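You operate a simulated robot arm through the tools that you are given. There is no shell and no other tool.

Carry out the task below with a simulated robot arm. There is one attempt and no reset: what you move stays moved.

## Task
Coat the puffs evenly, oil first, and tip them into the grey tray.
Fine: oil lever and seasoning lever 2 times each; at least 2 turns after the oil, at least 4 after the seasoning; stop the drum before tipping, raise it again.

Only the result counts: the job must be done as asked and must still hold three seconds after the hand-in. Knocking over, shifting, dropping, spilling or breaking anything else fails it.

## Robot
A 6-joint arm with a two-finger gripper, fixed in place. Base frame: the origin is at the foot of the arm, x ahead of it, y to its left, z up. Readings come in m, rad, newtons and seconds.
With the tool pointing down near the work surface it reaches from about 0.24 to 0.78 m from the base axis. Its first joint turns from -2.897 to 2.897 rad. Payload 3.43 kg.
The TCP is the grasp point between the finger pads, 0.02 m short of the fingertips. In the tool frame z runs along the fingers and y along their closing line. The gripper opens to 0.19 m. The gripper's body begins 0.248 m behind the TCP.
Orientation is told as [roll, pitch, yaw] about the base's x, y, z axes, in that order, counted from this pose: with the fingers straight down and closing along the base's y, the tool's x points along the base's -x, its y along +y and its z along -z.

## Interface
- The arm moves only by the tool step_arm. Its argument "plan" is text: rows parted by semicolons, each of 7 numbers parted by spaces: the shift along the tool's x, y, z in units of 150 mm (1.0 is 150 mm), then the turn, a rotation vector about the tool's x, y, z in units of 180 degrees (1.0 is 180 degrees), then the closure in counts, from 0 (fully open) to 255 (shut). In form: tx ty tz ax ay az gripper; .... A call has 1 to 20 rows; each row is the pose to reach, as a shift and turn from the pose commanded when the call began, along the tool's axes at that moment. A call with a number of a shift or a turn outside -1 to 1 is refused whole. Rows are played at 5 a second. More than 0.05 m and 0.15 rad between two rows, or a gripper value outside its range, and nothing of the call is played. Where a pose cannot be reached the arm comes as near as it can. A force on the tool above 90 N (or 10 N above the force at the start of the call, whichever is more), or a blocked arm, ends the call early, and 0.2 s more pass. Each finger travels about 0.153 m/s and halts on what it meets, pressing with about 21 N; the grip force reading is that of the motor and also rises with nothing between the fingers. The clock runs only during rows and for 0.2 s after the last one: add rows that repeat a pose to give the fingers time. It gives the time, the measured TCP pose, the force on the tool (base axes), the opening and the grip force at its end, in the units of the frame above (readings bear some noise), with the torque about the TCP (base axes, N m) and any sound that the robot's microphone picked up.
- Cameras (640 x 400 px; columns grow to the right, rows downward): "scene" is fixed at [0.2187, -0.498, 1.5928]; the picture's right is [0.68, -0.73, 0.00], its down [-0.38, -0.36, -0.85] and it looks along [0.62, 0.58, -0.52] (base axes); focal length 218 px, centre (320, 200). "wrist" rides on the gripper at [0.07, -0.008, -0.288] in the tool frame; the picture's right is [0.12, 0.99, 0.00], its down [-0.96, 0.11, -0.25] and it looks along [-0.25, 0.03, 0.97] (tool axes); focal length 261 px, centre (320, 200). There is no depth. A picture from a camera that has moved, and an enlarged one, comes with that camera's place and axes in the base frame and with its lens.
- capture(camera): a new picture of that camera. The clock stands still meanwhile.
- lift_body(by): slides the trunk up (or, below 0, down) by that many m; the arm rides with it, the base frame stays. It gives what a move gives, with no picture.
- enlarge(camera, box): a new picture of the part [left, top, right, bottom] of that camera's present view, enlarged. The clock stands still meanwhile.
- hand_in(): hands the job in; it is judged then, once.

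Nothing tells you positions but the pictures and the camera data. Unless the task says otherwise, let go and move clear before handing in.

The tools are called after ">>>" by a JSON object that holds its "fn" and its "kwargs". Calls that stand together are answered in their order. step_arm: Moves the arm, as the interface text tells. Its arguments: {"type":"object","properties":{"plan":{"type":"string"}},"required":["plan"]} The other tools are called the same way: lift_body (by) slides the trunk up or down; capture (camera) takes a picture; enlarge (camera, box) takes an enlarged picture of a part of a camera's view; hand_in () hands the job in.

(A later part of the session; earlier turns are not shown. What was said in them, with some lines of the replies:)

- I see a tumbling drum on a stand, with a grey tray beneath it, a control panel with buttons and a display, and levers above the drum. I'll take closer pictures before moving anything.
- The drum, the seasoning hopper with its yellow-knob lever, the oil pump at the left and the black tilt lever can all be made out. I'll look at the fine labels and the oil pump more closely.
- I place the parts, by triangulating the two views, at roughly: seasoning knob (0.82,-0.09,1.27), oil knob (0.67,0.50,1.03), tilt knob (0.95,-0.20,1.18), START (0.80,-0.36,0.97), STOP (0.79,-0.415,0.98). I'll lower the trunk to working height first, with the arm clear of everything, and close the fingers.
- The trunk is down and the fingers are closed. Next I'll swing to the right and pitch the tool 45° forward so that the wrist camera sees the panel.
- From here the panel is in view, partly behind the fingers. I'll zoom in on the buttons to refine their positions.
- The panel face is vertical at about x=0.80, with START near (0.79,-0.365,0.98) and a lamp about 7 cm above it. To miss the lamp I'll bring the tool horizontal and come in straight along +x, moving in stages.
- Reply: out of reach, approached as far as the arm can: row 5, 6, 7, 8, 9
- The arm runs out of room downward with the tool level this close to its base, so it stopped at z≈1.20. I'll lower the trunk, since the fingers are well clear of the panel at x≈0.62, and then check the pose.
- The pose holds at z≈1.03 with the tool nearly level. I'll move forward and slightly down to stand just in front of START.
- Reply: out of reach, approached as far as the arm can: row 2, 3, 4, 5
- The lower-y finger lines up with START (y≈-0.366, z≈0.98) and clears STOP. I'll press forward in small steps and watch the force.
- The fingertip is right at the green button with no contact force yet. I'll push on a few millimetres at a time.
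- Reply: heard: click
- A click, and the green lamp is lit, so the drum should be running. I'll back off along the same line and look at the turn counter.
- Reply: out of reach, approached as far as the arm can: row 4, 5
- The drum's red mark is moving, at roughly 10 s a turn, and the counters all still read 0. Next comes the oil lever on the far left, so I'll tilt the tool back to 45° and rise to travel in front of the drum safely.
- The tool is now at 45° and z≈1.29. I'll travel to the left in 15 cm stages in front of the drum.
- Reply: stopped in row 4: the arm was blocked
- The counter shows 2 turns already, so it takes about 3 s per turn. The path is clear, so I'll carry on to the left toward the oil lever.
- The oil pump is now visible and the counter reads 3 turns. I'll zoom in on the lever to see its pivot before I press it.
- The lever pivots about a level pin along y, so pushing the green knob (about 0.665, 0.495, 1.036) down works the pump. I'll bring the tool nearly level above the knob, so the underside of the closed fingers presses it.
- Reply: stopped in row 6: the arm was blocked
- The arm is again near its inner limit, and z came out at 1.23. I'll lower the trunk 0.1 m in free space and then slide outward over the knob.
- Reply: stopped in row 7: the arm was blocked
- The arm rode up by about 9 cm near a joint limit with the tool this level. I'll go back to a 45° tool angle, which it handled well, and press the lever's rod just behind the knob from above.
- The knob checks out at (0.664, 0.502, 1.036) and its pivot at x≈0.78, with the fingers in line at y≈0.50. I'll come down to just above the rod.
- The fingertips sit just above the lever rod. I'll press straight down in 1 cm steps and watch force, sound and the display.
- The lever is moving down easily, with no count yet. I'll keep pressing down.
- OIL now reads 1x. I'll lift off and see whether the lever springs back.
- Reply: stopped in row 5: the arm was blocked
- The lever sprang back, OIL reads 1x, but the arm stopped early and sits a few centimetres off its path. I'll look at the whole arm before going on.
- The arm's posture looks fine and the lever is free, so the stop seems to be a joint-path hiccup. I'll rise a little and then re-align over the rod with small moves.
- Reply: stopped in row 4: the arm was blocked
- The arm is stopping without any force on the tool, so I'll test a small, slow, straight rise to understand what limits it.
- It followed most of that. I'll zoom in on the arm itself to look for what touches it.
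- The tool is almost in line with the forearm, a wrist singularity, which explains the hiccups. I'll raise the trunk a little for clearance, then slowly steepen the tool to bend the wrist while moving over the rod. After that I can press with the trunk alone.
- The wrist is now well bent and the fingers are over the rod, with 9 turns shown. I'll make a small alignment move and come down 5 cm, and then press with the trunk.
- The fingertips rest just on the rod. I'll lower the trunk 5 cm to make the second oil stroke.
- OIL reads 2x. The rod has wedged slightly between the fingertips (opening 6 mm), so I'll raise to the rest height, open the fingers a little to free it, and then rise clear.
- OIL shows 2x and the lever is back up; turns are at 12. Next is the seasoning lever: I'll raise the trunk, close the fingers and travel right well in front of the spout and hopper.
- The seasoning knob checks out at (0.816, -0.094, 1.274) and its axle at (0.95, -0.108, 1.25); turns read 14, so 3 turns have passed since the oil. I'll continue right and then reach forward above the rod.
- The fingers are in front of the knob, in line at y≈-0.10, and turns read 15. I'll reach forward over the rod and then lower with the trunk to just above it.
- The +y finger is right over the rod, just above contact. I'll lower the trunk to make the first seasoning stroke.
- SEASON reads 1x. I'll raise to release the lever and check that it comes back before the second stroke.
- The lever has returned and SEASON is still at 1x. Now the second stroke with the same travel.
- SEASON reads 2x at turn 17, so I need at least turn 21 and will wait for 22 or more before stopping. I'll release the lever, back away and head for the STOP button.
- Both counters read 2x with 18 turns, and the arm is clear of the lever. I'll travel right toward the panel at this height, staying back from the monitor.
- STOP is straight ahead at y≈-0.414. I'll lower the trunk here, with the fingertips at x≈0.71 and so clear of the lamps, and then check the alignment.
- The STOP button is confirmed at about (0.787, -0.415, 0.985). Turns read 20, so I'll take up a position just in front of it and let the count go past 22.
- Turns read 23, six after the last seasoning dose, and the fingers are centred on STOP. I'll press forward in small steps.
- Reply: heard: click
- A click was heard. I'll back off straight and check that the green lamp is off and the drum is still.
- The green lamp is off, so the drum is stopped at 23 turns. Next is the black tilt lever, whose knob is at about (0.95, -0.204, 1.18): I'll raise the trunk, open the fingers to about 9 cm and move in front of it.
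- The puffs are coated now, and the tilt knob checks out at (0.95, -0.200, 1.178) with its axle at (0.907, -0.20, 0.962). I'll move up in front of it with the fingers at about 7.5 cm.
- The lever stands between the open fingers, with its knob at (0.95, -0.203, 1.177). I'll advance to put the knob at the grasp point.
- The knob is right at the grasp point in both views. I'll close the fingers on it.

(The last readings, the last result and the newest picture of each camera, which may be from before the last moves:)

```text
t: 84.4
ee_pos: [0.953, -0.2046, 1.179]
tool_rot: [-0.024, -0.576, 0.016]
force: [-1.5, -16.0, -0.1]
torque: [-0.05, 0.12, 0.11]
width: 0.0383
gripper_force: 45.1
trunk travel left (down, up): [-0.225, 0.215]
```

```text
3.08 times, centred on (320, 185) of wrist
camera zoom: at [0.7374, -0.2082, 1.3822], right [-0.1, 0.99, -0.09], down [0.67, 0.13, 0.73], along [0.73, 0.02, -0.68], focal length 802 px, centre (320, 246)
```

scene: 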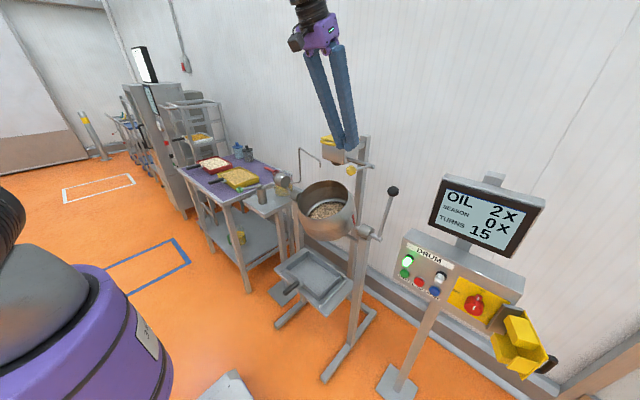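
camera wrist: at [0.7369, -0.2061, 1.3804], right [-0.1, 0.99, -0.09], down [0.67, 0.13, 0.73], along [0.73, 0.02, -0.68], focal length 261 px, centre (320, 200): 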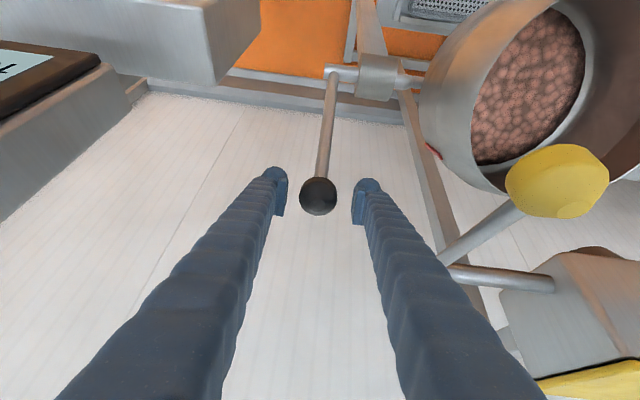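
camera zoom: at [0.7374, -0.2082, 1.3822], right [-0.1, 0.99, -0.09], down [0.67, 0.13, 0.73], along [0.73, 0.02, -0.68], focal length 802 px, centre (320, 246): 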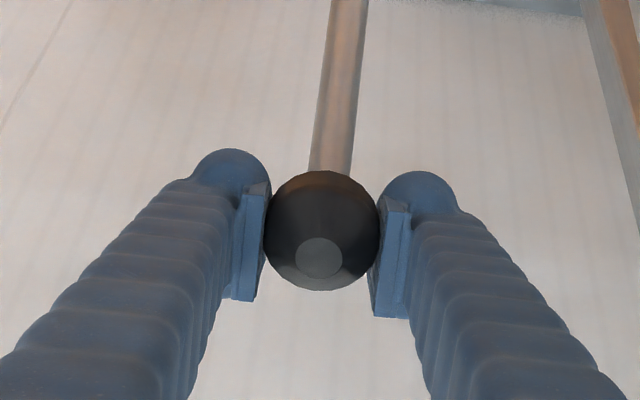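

The knob is gripped at 38 mm, with a small sideways load. I'll begin pulling along the lever's arc for the first 12° while easing the sideways offset, and check the force.

>>> {"fn": "step_arm", "kwargs": {"plan": "0 -0.015 0 0 0 0 255; 0.056 -0.02 -0.053 0 0 0 255; 0.115 -0.02 -0.103 0 0 0 255; 0.177 -0.02 -0.15 0 0 0 255; 0.24 -0.02 -0.194 0 0 0 255; 0.24 -0.02 -0.194 0 0 0 255"}}

>>> {"fn": "capture", "kwargs": {"camera": "wrist"}}

>>> {"fn": "enlarge", "kwargs": {"camera": "scene", "box": [250, 120, 430, 310]}}

```text
t: 85.8
ee_pos: [0.9066, -0.2048, 1.1856]
tool_rot: [-0.025, -0.578, 0.019]
force: [4.9, 2.6, 14.8]
torque: [-0.05, -0.5, 0.05]
width: 0.0379
gripper_force: 45.1
trunk travel left (down, up): [-0.225, 0.215]
```

```text
taken
camera wrist: at [0.6912, -0.2084, 1.3885], right [-0.1, 0.99, -0.09], down [0.67, 0.13, 0.73], along [0.73, 0.02, -0.68], focal length 261 px, centre (320, 200)
```

wrist: 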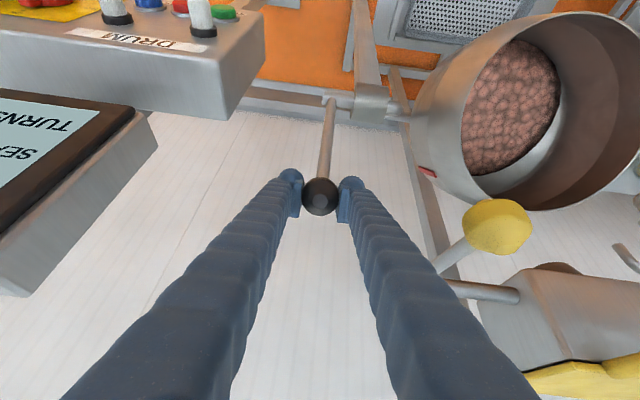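

```text
2.11 times, centred on (340, 215) of scene
camera zoom: at [0.2187, -0.498, 1.5928], right [0.68, -0.73, 0.0], down [-0.38, -0.36, -0.85], along [0.62, 0.58, -0.52], focal length 460 px, centre (278, 168)
```

zoom: 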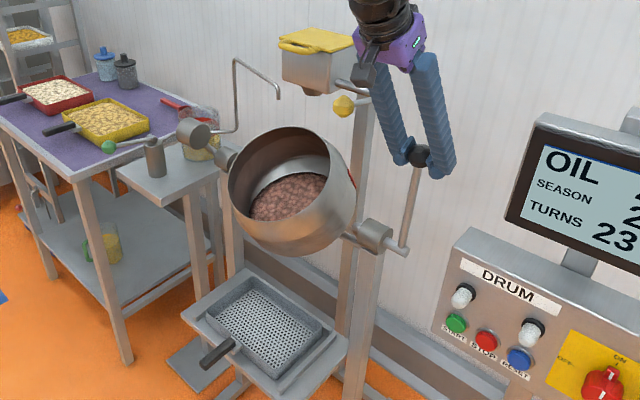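

The drum tips forward together with the lever, and the load is modest (about 15 N). I'll continue along the arc to about 30° past vertical and look again.

>>> {"fn": "step_arm", "kwargs": {"plan": "0.052 0 -0.038 0 0 0 255; 0.1045 0 -0.0766 0 0 0 255; 0.163 0 -0.105 0 0 0 255; 0.222 0 -0.133 0 0 0 255; 0.283 0 -0.156 0 0 0 255; 0.344 0 -0.178 0 0 0 255; 0.407 0 -0.196 0 0 0 255; 0.47 0 -0.214 0 0 0 255; 0.534 0 -0.226 0 0 0 255; 0.598 0 -0.238 0 0 0 255; 0.663 0 -0.244 0 0 0 255; 0.728 0 -0.25 0 0 0 255; 0.728 0 -0.25 0 0 0 255"}}

>>> {"fn": "capture", "kwargs": {"camera": "wrist"}}

>>> {"fn": "enlarge", "kwargs": {"camera": "scene", "box": [250, 120, 430, 310]}}

```text
t: 88.6
ee_pos: [0.7926, -0.2046, 1.1563]
tool_rot: [-0.024, -0.574, 0.014]
force: [-0.7, 8.0, 9.1]
torque: [-0.03, -0.52, -0.14]
width: 0.0385
gripper_force: 44.9
trunk travel left (down, up): [-0.225, 0.215]
```

```text
taken
camera wrist: at [0.5775, -0.2086, 1.3596], right [-0.1, 0.99, -0.09], down [0.67, 0.13, 0.73], along [0.73, 0.02, -0.68], focal length 261 px, centre (320, 200)
```

wrist: 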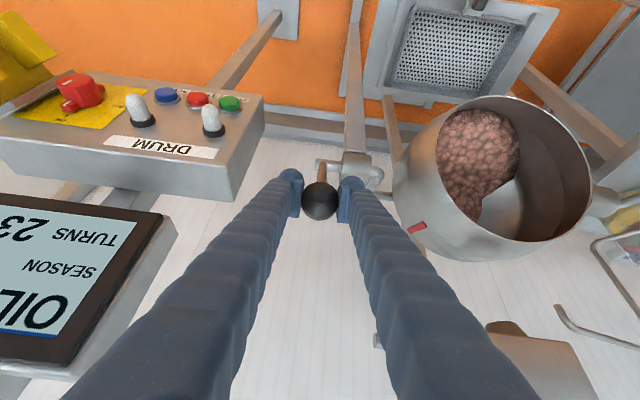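

```text
2.11 times, centred on (340, 215) of scene
camera zoom: at [0.2187, -0.498, 1.5928], right [0.68, -0.73, 0.0], down [-0.38, -0.36, -0.85], along [0.62, 0.58, -0.52], focal length 460 px, centre (278, 168)
```

zoom: 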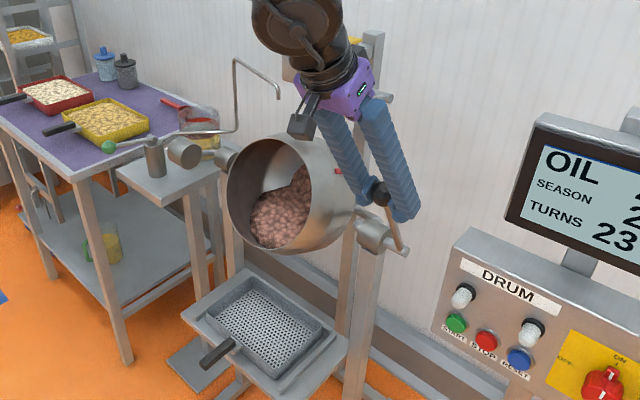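

The drum mouth now faces the front and the puffs are gathering at the lip. I'll keep going slowly, down to about 60°.

>>> {"fn": "step_arm", "kwargs": {"plan": "0.066 0 -0.001 0 0 0 255; 0.131 0 -0.002 0 0 0 255; 0.196 0 0.003 0 0 0 255; 0.261 0 0.009 0 0 0 255; 0.326 0 0.02 0 0 0 255; 0.39 0 0.031 0 0 0 255; 0.453 0 0.047 0 0 0 255; 0.516 0 0.063 0 0 0 255; 0.578 0 0.085 0 0 0 255; 0.639 0 0.106 0 0 0 255; 0.699 0 0.133 0 0 0 255; 0.758 0 0.16 0 0 0 255; 0.758 0 0.16 0 0 0 255"}}

>>> {"fn": "capture", "kwargs": {"camera": "wrist"}}

>>> {"fn": "enlarge", "kwargs": {"camera": "scene", "box": [250, 120, 430, 310]}}

```text
t: 91.4
ee_pos: [0.7124, -0.2051, 1.0736]
tool_rot: [-0.024, -0.576, 0.019]
force: [-5.4, 33.2, 8.4]
torque: [-0.4, -0.41, -0.05]
width: 0.0385
gripper_force: 45.3
trunk travel left (down, up): [-0.225, 0.215]
```

```text
taken
camera wrist: at [0.4966, -0.2094, 1.2774], right [-0.1, 0.99, -0.09], down [0.67, 0.13, 0.73], along [0.73, 0.02, -0.68], focal length 261 px, centre (320, 200)
```

wrist: 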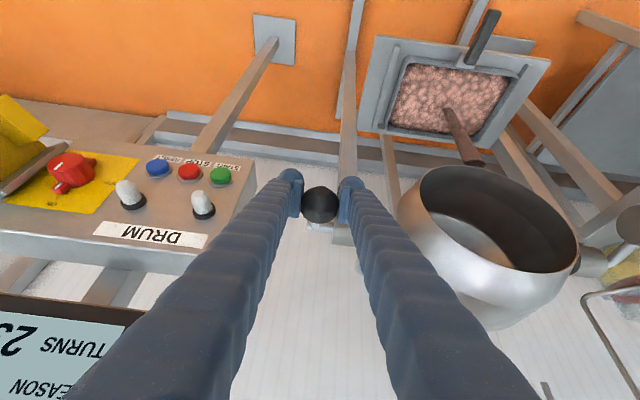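

```text
2.11 times, centred on (340, 215) of scene
camera zoom: at [0.2187, -0.498, 1.5928], right [0.68, -0.73, 0.0], down [-0.38, -0.36, -0.85], along [0.62, 0.58, -0.52], focal length 460 px, centre (278, 168)
```

zoom: 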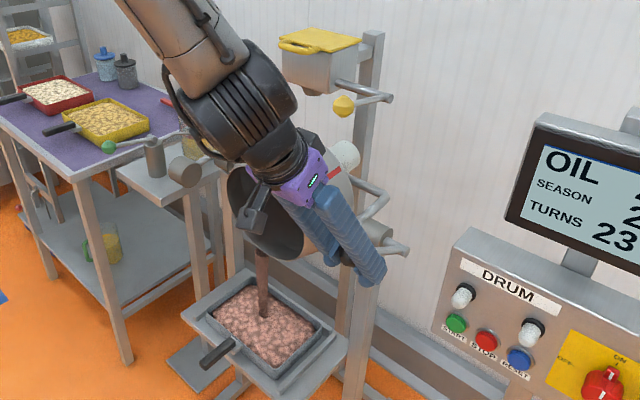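

The puffs are pouring neatly into the grey tray. A sideways load of 33 N has built up on the grip, so I'll ease the tool +y by about 5 mm, hold for a second and then tip further, slowly.

>>> {"fn": "step_arm", "kwargs": {"plan": "0 0.017 0 0 0 0 255; 0 0.033 0 0 0 0 255; 0 0.033 0 0 0 0 255; 0 0.033 0 0 0 0 255; 0.057 0.035 0.032 0 0 0 255; 0.114 0.037 0.064 0 0 0 255; 0.168 0.038 0.101 0 0 0 255; 0.222 0.04 0.138 0 0 0 255; 0.272 0.042 0.18 0 0 0 255; 0.322 0.044 0.222 0 0 0 255; 0.369 0.045 0.268 0 0 0 255; 0.415 0.046 0.313 0 0 0 255; 0.415 0.046 0.313 0 0 0 255"}}

>>> {"fn": "capture", "kwargs": {"camera": "wrist"}}

>>> {"fn": "enlarge", "kwargs": {"camera": "scene", "box": [250, 120, 430, 310]}}

```text
t: 94.2
ee_pos: [0.6867, -0.2044, 1.004]
tool_rot: [-0.025, -0.583, 0.015]
force: [8.2, -24.5, 47.2]
torque: [0.55, 0.04, 0.03]
width: 0.0392
gripper_force: 45.0
trunk travel left (down, up): [-0.225, 0.215]
```

```text
taken
camera wrist: at [0.4707, -0.2088, 1.2062], right [-0.1, 0.99, -0.09], down [0.67, 0.13, 0.73], along [0.74, 0.02, -0.67], focal length 261 px, centre (320, 200)
```

wrist: 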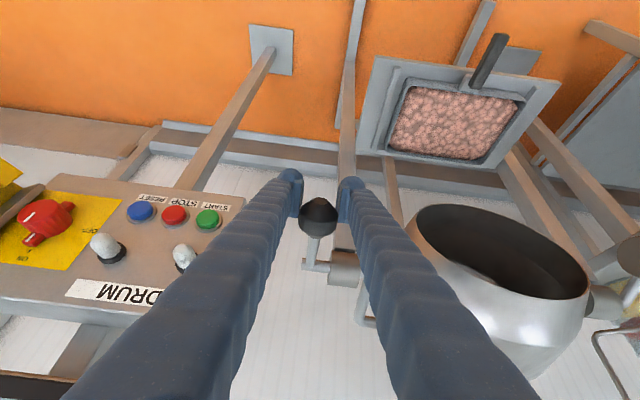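

```text
2.11 times, centred on (340, 215) of scene
camera zoom: at [0.2187, -0.498, 1.5928], right [0.68, -0.73, 0.0], down [-0.38, -0.36, -0.85], along [0.62, 0.58, -0.52], focal length 460 px, centre (278, 168)
```

zoom: 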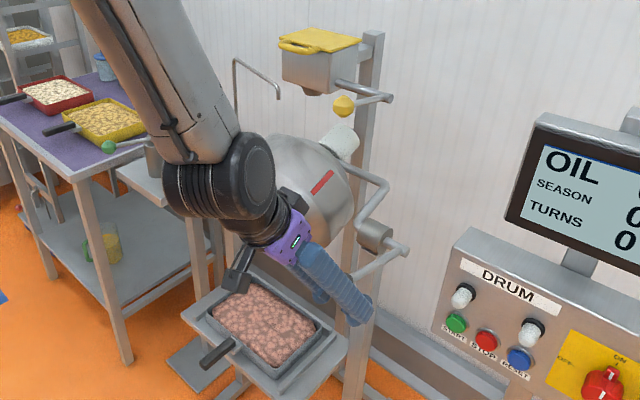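

The stream has ended, the tray is full, and the lever seems to be at its end stop (47 N). I'll check the display and tray closely before raising the drum.

>>> {"fn": "enlarge", "kwargs": {"camera": "scene", "box": [400, 160, 560, 280]}}

>>> {"fn": "enlarge", "kwargs": {"camera": "scene", "box": [310, 160, 400, 240]}}

>>> {"fn": "enlarge", "kwargs": {"camera": "wrist", "box": [350, 40, 600, 360]}}

>>> {"fn": "enlarge", "kwargs": {"camera": "scene", "box": [310, 220, 410, 320]}}

```text
3.33 times, centred on (480, 220) of scene
camera zoom: at [0.2187, -0.498, 1.5928], right [0.68, -0.73, 0.0], down [-0.38, -0.36, -0.85], along [0.62, 0.58, -0.52], focal length 728 px, centre (-213, 133)
```

zoom: 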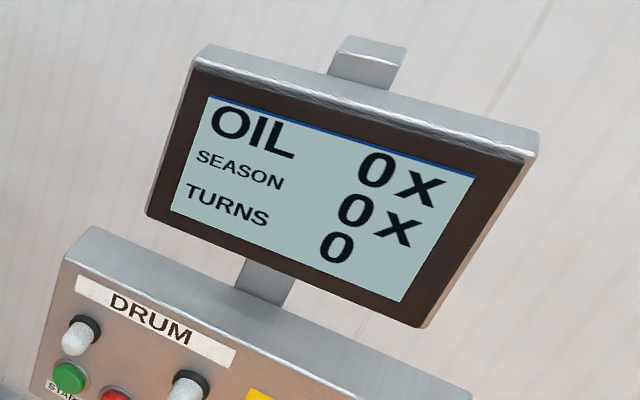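

```text
5.00 times, centred on (355, 200) of scene
camera zoom: at [0.2187, -0.498, 1.5928], right [0.68, -0.73, 0.0], down [-0.38, -0.36, -0.85], along [0.62, 0.58, -0.52], focal length 1092 px, centre (145, 200)
```

zoom: 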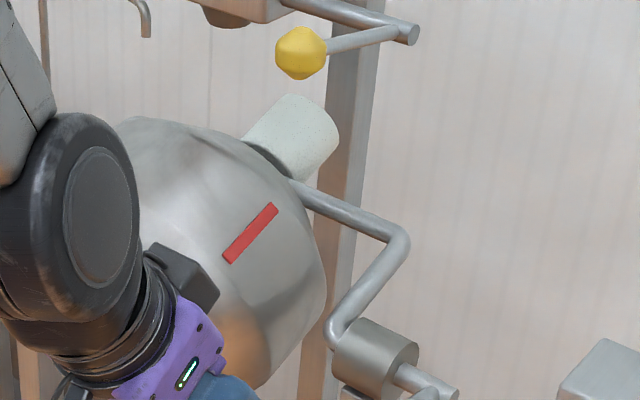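

```text
1.25 times, centred on (475, 200) of wrist
camera zoom: at [0.4707, -0.2088, 1.2062], right [-0.1, 0.99, -0.09], down [0.67, 0.13, 0.73], along [0.74, 0.02, -0.67], focal length 326 px, centre (126, 200)
```

zoom: 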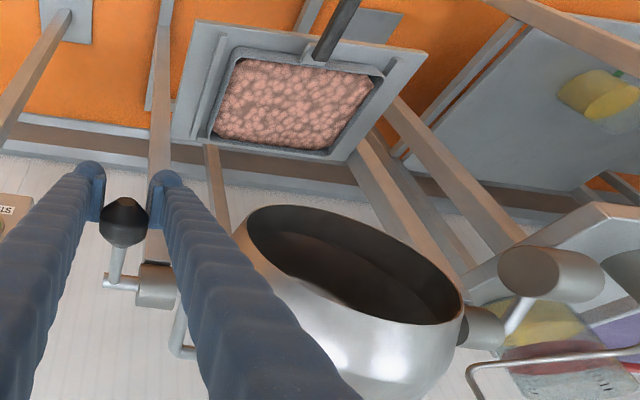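

```text
4.00 times, centred on (360, 270) of scene
camera zoom: at [0.2187, -0.498, 1.5928], right [0.68, -0.73, 0.0], down [-0.38, -0.36, -0.85], along [0.62, 0.58, -0.52], focal length 873 px, centre (160, -80)
```

zoom: 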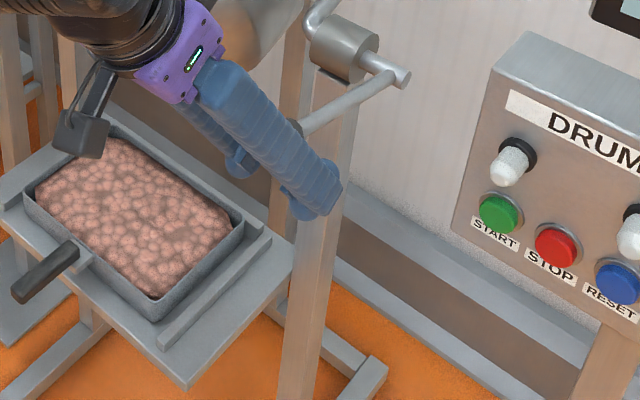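

The grey tray is full, nothing has spilled, and the counters have reset, so the batch is out. I'll now bring the lever back up along the same arc to raise the drum, relieving the sideways load as well.

>>> {"fn": "step_arm", "kwargs": {"plan": "-0.01 -0.015 -0.01 0 0 0 255; -0.046 -0.031 -0.045 0 0 0 255; -0.093 -0.033 -0.091 0 0 0 255; -0.144 -0.035 -0.133 0 0 0 255; -0.194 -0.036 -0.175 0 0 0 255; -0.247 -0.038 -0.212 0 0 0 255; -0.301 -0.039 -0.249 0 0 0 255; -0.358 -0.04 -0.281 0 0 0 255; -0.415 -0.041 -0.313 0 0 0 255; -0.474 -0.042 -0.34 0 0 0 255; -0.534 -0.044 -0.367 0 0 0 255; -0.595 -0.045 -0.389 0 0 0 255; -0.657 -0.046 -0.41 0 0 0 255; -0.72 -0.047 -0.426 0 0 0 255; -0.784 -0.048 -0.442 0 0 0 255; -0.848 -0.049 -0.454 0 0 0 255; -0.912 -0.05 -0.465 0 0 0 255; -0.912 -0.05 -0.465 0 0 0 255"}}

>>> {"fn": "capture", "kwargs": {"camera": "wrist"}}

>>> {"fn": "enlarge", "kwargs": {"camera": "scene", "box": [250, 120, 430, 310]}}

```text
t: 98.0
ee_pos: [0.7637, -0.2042, 1.1311]
tool_rot: [-0.025, -0.573, 0.019]
force: [8.2, 32.6, -23.4]
torque: [-0.83, 1.22, 0.21]
width: 0.0386
gripper_force: 45.3
trunk travel left (down, up): [-0.225, 0.215]
```

```text
taken
camera wrist: at [0.5486, -0.2095, 1.3364], right [-0.1, 0.99, -0.08], down [0.67, 0.13, 0.73], along [0.73, 0.02, -0.68], focal length 261 px, centre (320, 200)
```

wrist: 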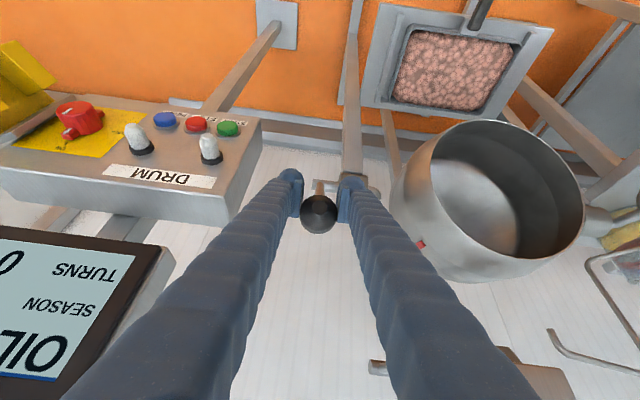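

```text
2.11 times, centred on (340, 215) of scene
camera zoom: at [0.2187, -0.498, 1.5928], right [0.68, -0.73, 0.0], down [-0.38, -0.36, -0.85], along [0.62, 0.58, -0.52], focal length 460 px, centre (278, 168)
```

zoom: 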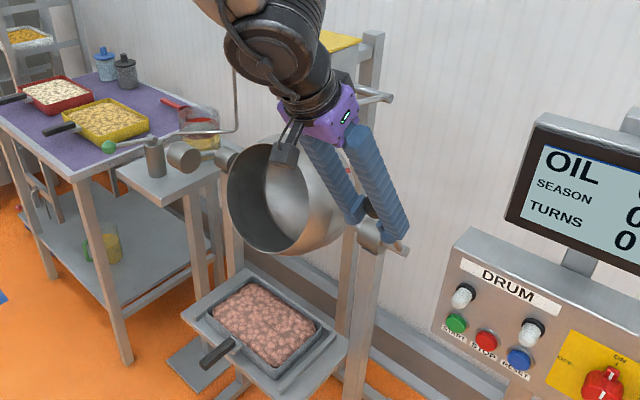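

The drum is empty and rising. The knob has shifted about 1.5 cm in the pads and there is some side load, so I'll correct for both and carry on along the arc to the vertical.

>>> {"fn": "step_arm", "kwargs": {"plan": "-0.02 0.015 0 0 0 0 255; -0.08 0.029 0.007 0 0 0 255; -0.158 0.028 0.014 0 0 0 255; -0.223 0.027 0.02 0 0 0 255; -0.288 0.027 0.026 0 0 0 255; -0.352 0.026 0.037 0 0 0 255; -0.416 0.025 0.049 0 0 0 255; -0.479 0.025 0.067 0 0 0 255; -0.542 0.024 0.085 0 0 0 255; -0.603 0.024 0.107 0 0 0 255; -0.664 0.023 0.13 0 0 0 255; -0.723 0.023 0.158 0 0 0 255; -0.782 0.022 0.187 0 0 0 255; -0.838 0.022 0.22 0 0 0 255; -0.895 0.022 0.253 0 0 0 255; -0.895 0.022 0.253 0 0 0 255"}}

>>> {"fn": "capture", "kwargs": {"camera": "wrist"}}

>>> {"fn": "enlarge", "kwargs": {"camera": "scene", "box": [250, 120, 430, 310]}}

```text
t: 101.4
ee_pos: [0.897, -0.2048, 1.1734]
tool_rot: [-0.025, -0.575, 0.016]
force: [-3.5, -21.9, -7.1]
torque: [0.39, 0.42, -0.05]
width: 0.0384
gripper_force: 44.4
trunk travel left (down, up): [-0.225, 0.215]
```

```text
taken
camera wrist: at [0.6821, -0.2087, 1.3773], right [-0.1, 0.99, -0.08], down [0.67, 0.13, 0.73], along [0.73, 0.02, -0.68], focal length 261 px, centre (320, 200)
```

wrist: 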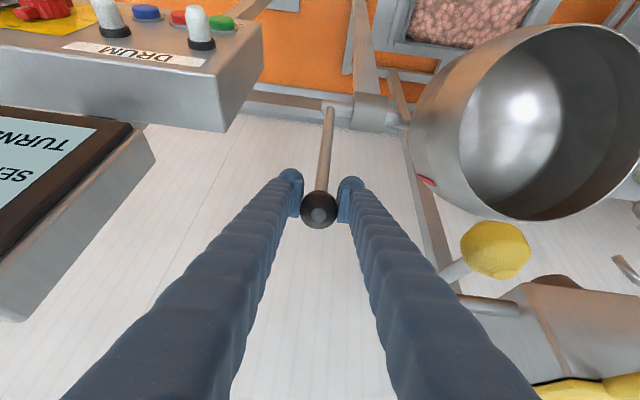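

```text
2.11 times, centred on (340, 215) of scene
camera zoom: at [0.2187, -0.498, 1.5928], right [0.68, -0.73, 0.0], down [-0.38, -0.36, -0.85], along [0.62, 0.58, -0.52], focal length 460 px, centre (278, 168)
```

zoom: 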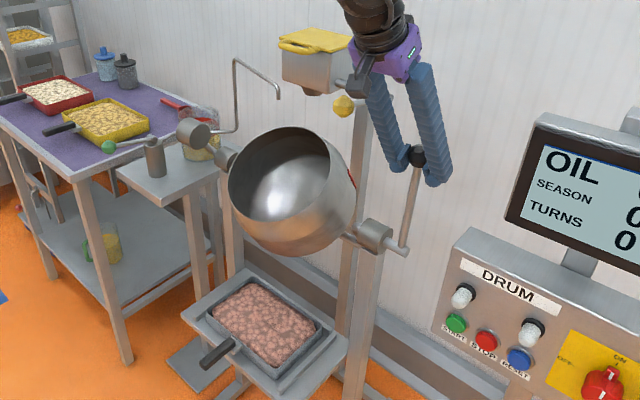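

The lever is back at vertical with the drum well up. I'll push the last part to its original position, leaning 12° back, and watch for the stop.

>>> {"fn": "step_arm", "kwargs": {"plan": "-0.053 -0.02 0.038 0 0 0 255; -0.106 -0.025 0.076 0 0 0 255; -0.156 -0.025 0.118 0 0 0 255; -0.206 -0.025 0.161 0 0 0 255; -0.243 -0.025 0.197 0 0 0 255; -0.27 -0.025 0.225 0 0 0 255; -0.27 -0.025 0.225 0 0 0 255"}}

>>> {"fn": "capture", "kwargs": {"camera": "wrist"}}

>>> {"fn": "enlarge", "kwargs": {"camera": "scene", "box": [270, 170, 370, 250]}}

>>> {"fn": "enlarge", "kwargs": {"camera": "scene", "box": [330, 170, 420, 260]}}

```text
t: 103.0
ee_pos: [0.9434, -0.2043, 1.1698]
tool_rot: [-0.022, -0.57, 0.015]
force: [-40.2, 18.1, -13.2]
torque: [-0.35, -0.63, 0.16]
width: 0.0384
gripper_force: 45.8
trunk travel left (down, up): [-0.225, 0.215]
```

```text
taken
camera wrist: at [0.7294, -0.2093, 1.3731], right [-0.1, 0.99, -0.08], down [0.68, 0.13, 0.73], along [0.73, 0.02, -0.68], focal length 261 px, centre (320, 200)
```

wrist: 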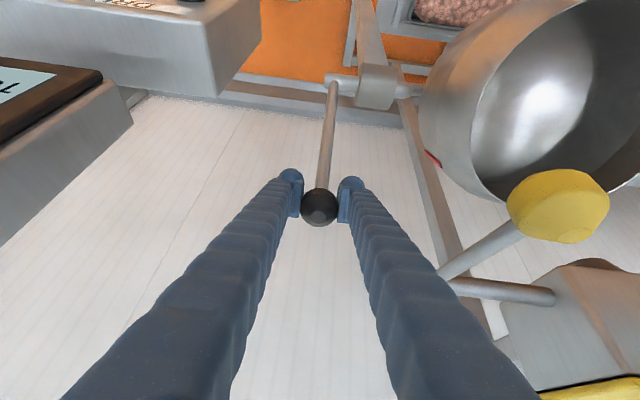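

```text
5.00 times, centred on (320, 210) of scene
camera zoom: at [0.2187, -0.498, 1.5928], right [0.68, -0.73, 0.0], down [-0.38, -0.36, -0.85], along [0.62, 0.58, -0.52], focal length 1092 px, centre (320, 150)
```

zoom: 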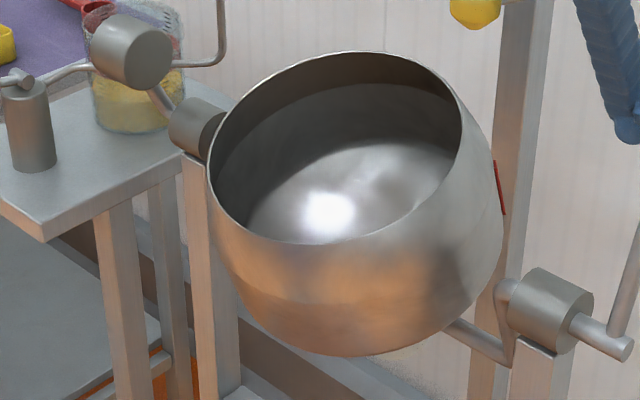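

```text
4.44 times, centred on (375, 215) of scene
camera zoom: at [0.2187, -0.498, 1.5928], right [0.68, -0.73, 0.0], down [-0.38, -0.36, -0.85], along [0.62, 0.58, -0.52], focal length 970 px, centre (76, 133)
```

zoom: 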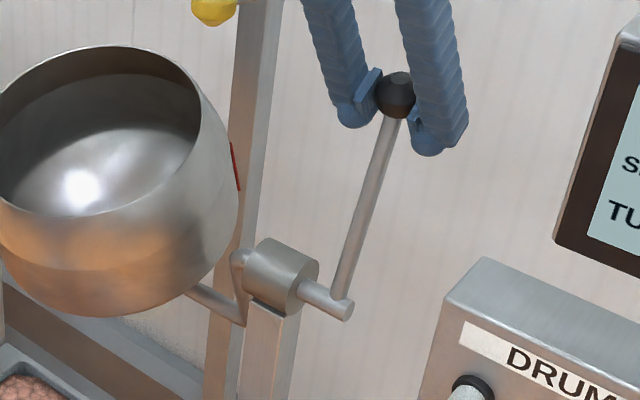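

The load rose to 40 N, so the lever is against its stop, and the drum rim looks exactly as it did at the start. I'll press slightly further to be sure it is fully home, and then open the fingers.

>>> {"fn": "step_arm", "kwargs": {"plan": "-0.02 -0.015 0.018 0 0 0 255; -0.038 -0.02 0.037 0 0 0 255; -0.038 -0.02 0.037 0 0 0 255"}}

>>> {"fn": "enlarge", "kwargs": {"camera": "scene", "box": [330, 170, 420, 260]}}

```text
t: 103.8
ee_pos: [0.9513, -0.2047, 1.1696]
tool_rot: [-0.023, -0.573, 0.018]
force: [-43.3, 34.9, 1.8]
torque: [-0.33, -0.57, 0.07]
width: 0.0386
gripper_force: 44.8
trunk travel left (down, up): [-0.225, 0.215]
```

```text
4.44 times, centred on (375, 215) of scene
camera zoom: at [0.2187, -0.498, 1.5928], right [0.68, -0.73, 0.0], down [-0.38, -0.36, -0.85], along [0.62, 0.58, -0.52], focal length 970 px, centre (76, 133)
```

zoom: 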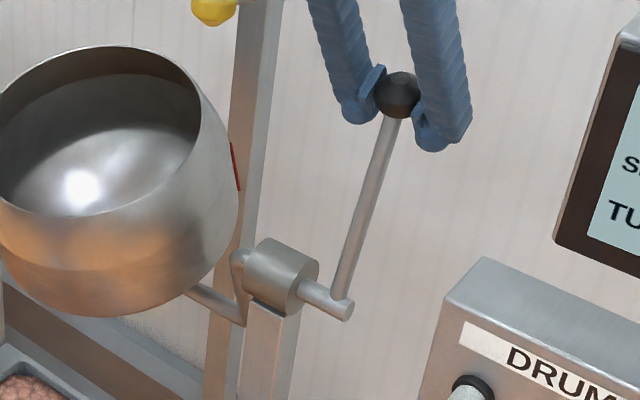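

The knob is now exactly where it was at the start. I'll ease the load and open the fingers.

>>> {"fn": "step_arm", "kwargs": {"plan": "0.01 0.02 -0.01 0 0 0 255; 0.02 0.03 -0.02 0 0 0 230; 0.02 0.03 -0.02 0 0 0 190; 0.02 0.03 -0.02 0 0 0 154; 0.02 0.03 -0.02 0 0 0 150; 0.02 0.03 -0.02 0 0 0 150"}}

>>> {"fn": "capture", "kwargs": {"camera": "wrist"}}

>>> {"fn": "enlarge", "kwargs": {"camera": "scene", "box": [330, 170, 420, 260]}}

```text
t: 105.2
ee_pos: [0.9512, -0.207, 1.1681]
tool_rot: [-0.025, -0.576, 0.015]
force: [-0.5, 0.5, 0.0]
torque: [-0.02, 0.02, 0.0]
width: 0.0782
gripper_force: 0.1
trunk travel left (down, up): [-0.225, 0.215]
```

```text
taken
camera wrist: at [0.7369, -0.2093, 1.3715], right [-0.1, 0.99, -0.09], down [0.67, 0.13, 0.73], along [0.73, 0.02, -0.68], focal length 261 px, centre (320, 200)
```

wrist: 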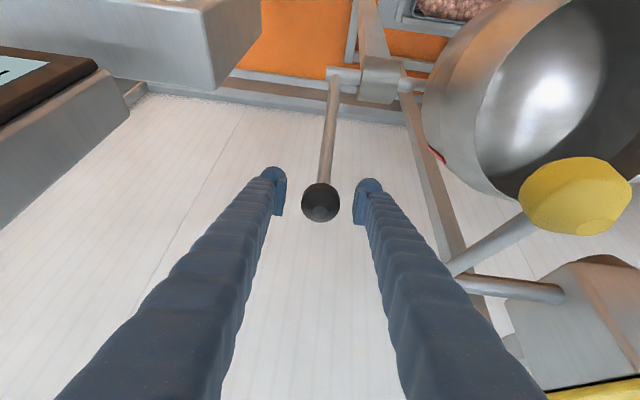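

```text
4.44 times, centred on (375, 215) of scene
camera zoom: at [0.2187, -0.498, 1.5928], right [0.68, -0.73, 0.0], down [-0.38, -0.36, -0.85], along [0.62, 0.58, -0.52], focal length 970 px, centre (76, 133)
```

zoom: 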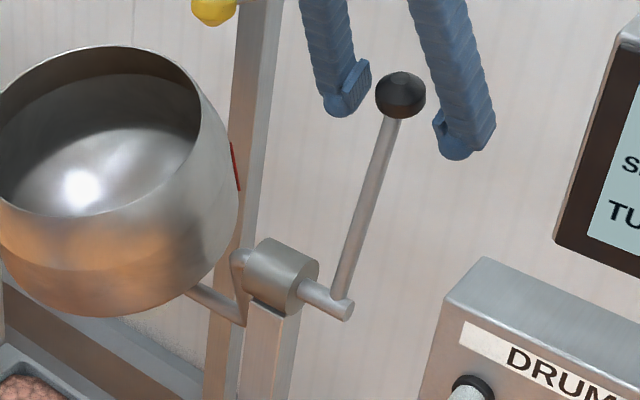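

The lever stays in its raised rest position with the fingers off it. I'll back straight out toward the robot and then check the whole scene.

>>> {"fn": "step_arm", "kwargs": {"plan": "0.13 0 -0.085 0 0 0 150; 0.27 0 -0.175 0 0 0 150; 0.42 0 -0.27 0 0 0 150; 0.58 0 -0.375 0 0 0 150; 0.74 0 -0.48 0 0 0 150; 0.895 0 -0.581 0 0 0 150; 0.895 0 -0.581 0 0 0 150"}}

>>> {"fn": "lift_body", "kwargs": {"by": 0.2}}

>>> {"fn": "capture", "kwargs": {"camera": "scene"}}

>>> {"fn": "capture", "kwargs": {"camera": "wrist"}}

>>> {"fn": "enlarge", "kwargs": {"camera": "scene", "box": [220, 220, 400, 390]}}

```text
t: 106.8
ee_pos: [0.794, -0.2045, 1.1675]
tool_rot: [-0.025, -0.575, 0.017]
force: [0.0, 0.4, 0.2]
torque: [0.01, -0.03, 0.04]
width: 0.0785
gripper_force: 0.1
trunk travel left (down, up): [-0.225, 0.215]
```

```text
t: 109.0
ee_pos: [0.7934, -0.2034, 1.3668]
tool_rot: [-0.024, -0.576, 0.016]
force: [-0.3, 0.2, -0.2]
torque: [0.0, -0.02, 0.0]
width: 0.0781
gripper_force: 0.0
trunk travel left (down, up): [-0.425, 0.015]
```

```text
taken
```

scene: 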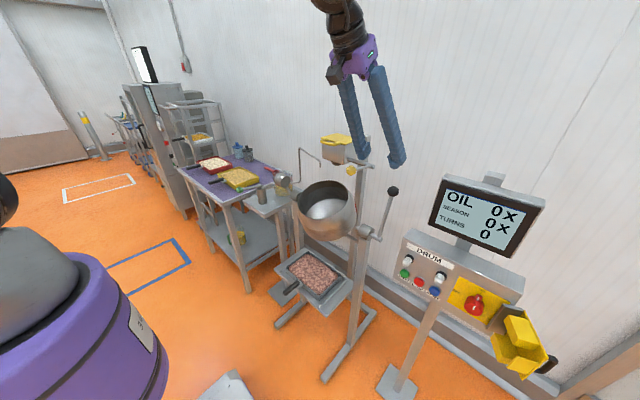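

```text
taken
camera wrist: at [0.5782, -0.2079, 1.5706], right [-0.1, 0.99, -0.09], down [0.67, 0.13, 0.73], along [0.73, 0.02, -0.68], focal length 261 px, centre (320, 200)
```

wrist: 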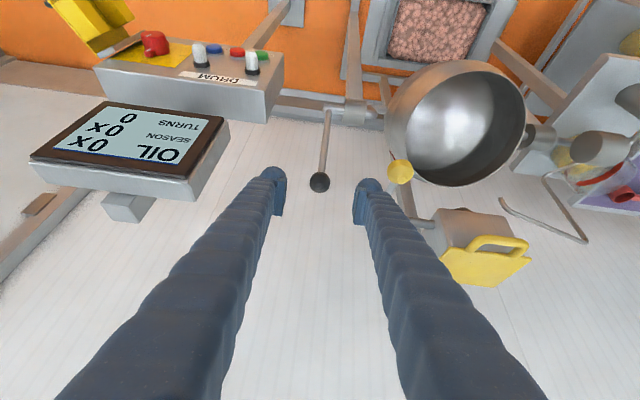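

```text
2.35 times, centred on (310, 305) of scene
camera zoom: at [0.2187, -0.498, 1.5928], right [0.68, -0.73, 0.0], down [-0.38, -0.36, -0.85], along [0.62, 0.58, -0.52], focal length 514 px, centre (344, -47)
```

zoom: 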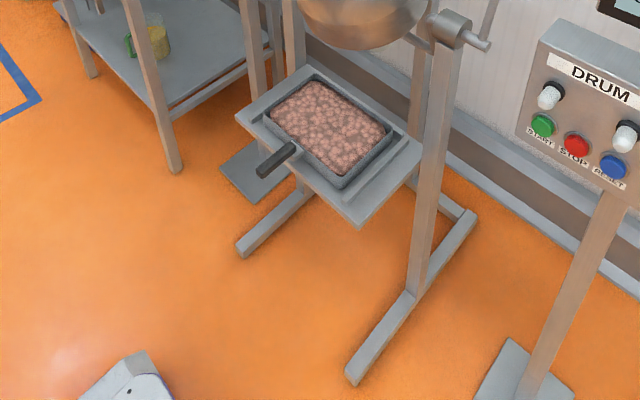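

The tray is full of coated puffs, the floor is clean, the drum is empty, raised and stopped, and all the levers are at rest. I'll back the arm a little further away and let a moment pass before handing in.

>>> {"fn": "step_arm", "kwargs": {"plan": "0.13 0 -0.085 0 0 0 150; 0.27 0 -0.175 0 0 0 150; 0.42 0 -0.27 0 0 0 150; 0.58 0 -0.375 0 0 0 150; 0.7 0 -0.455 0 0 0 150; 0.7 0 -0.455 0 0 0 150; 0.7 0 -0.455 0 0 0 150; 0.7 0 -0.455 0 0 0 150"}}

>>> {"fn": "capture", "kwargs": {"camera": "scene"}}

```text
t: 110.8
ee_pos: [0.6691, -0.2039, 1.3677]
tool_rot: [-0.024, -0.577, 0.017]
force: [-0.1, -0.6, 0.3]
torque: [-0.01, -0.03, -0.01]
width: 0.0782
gripper_force: 0.1
trunk travel left (down, up): [-0.425, 0.015]
```

```text
taken
```

scene: 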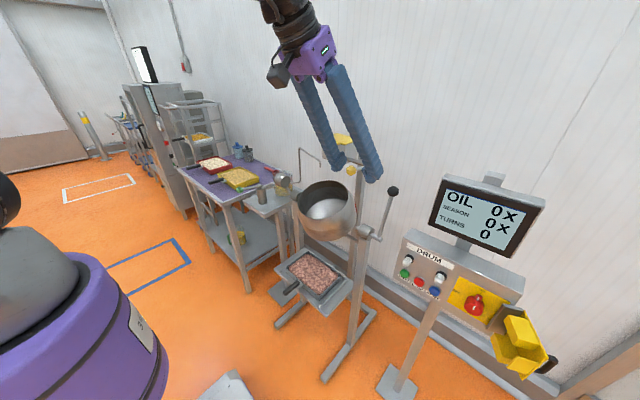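

Everything is as asked: the coated puffs are in the grey tray, the drum is stopped, empty and raised, and the arm is clear. I'm handing the job in.

>>> {"fn": "hand_in", "kwargs": {}}

```text
The job is handed in.
```

I've handed the job in: the coated puffs are in the grey tray, and the drum is stopped, empty and raised again. I haven't seen a verdict on it.

- **Doses:** I pressed the oil lever twice first, then the seasoning lever twice. The display showed 2x for each.
- **Turns:** The drum made about 5 turns between the oil and the first seasoning dose, and about 6 after the last one. I stopped it at 23 turns in total.
- **Tipping:** I only tipped the drum after pressing STOP and seeing the green lamp go out. All the puffs landed in the tray, with no spills visible on the floor. The display counters went back to zero as it tipped.
- **Final state:** The tilt lever is back at its original stop and the dosing levers are up. The arm has let go and moved clear, and I saw nothing else shifted.
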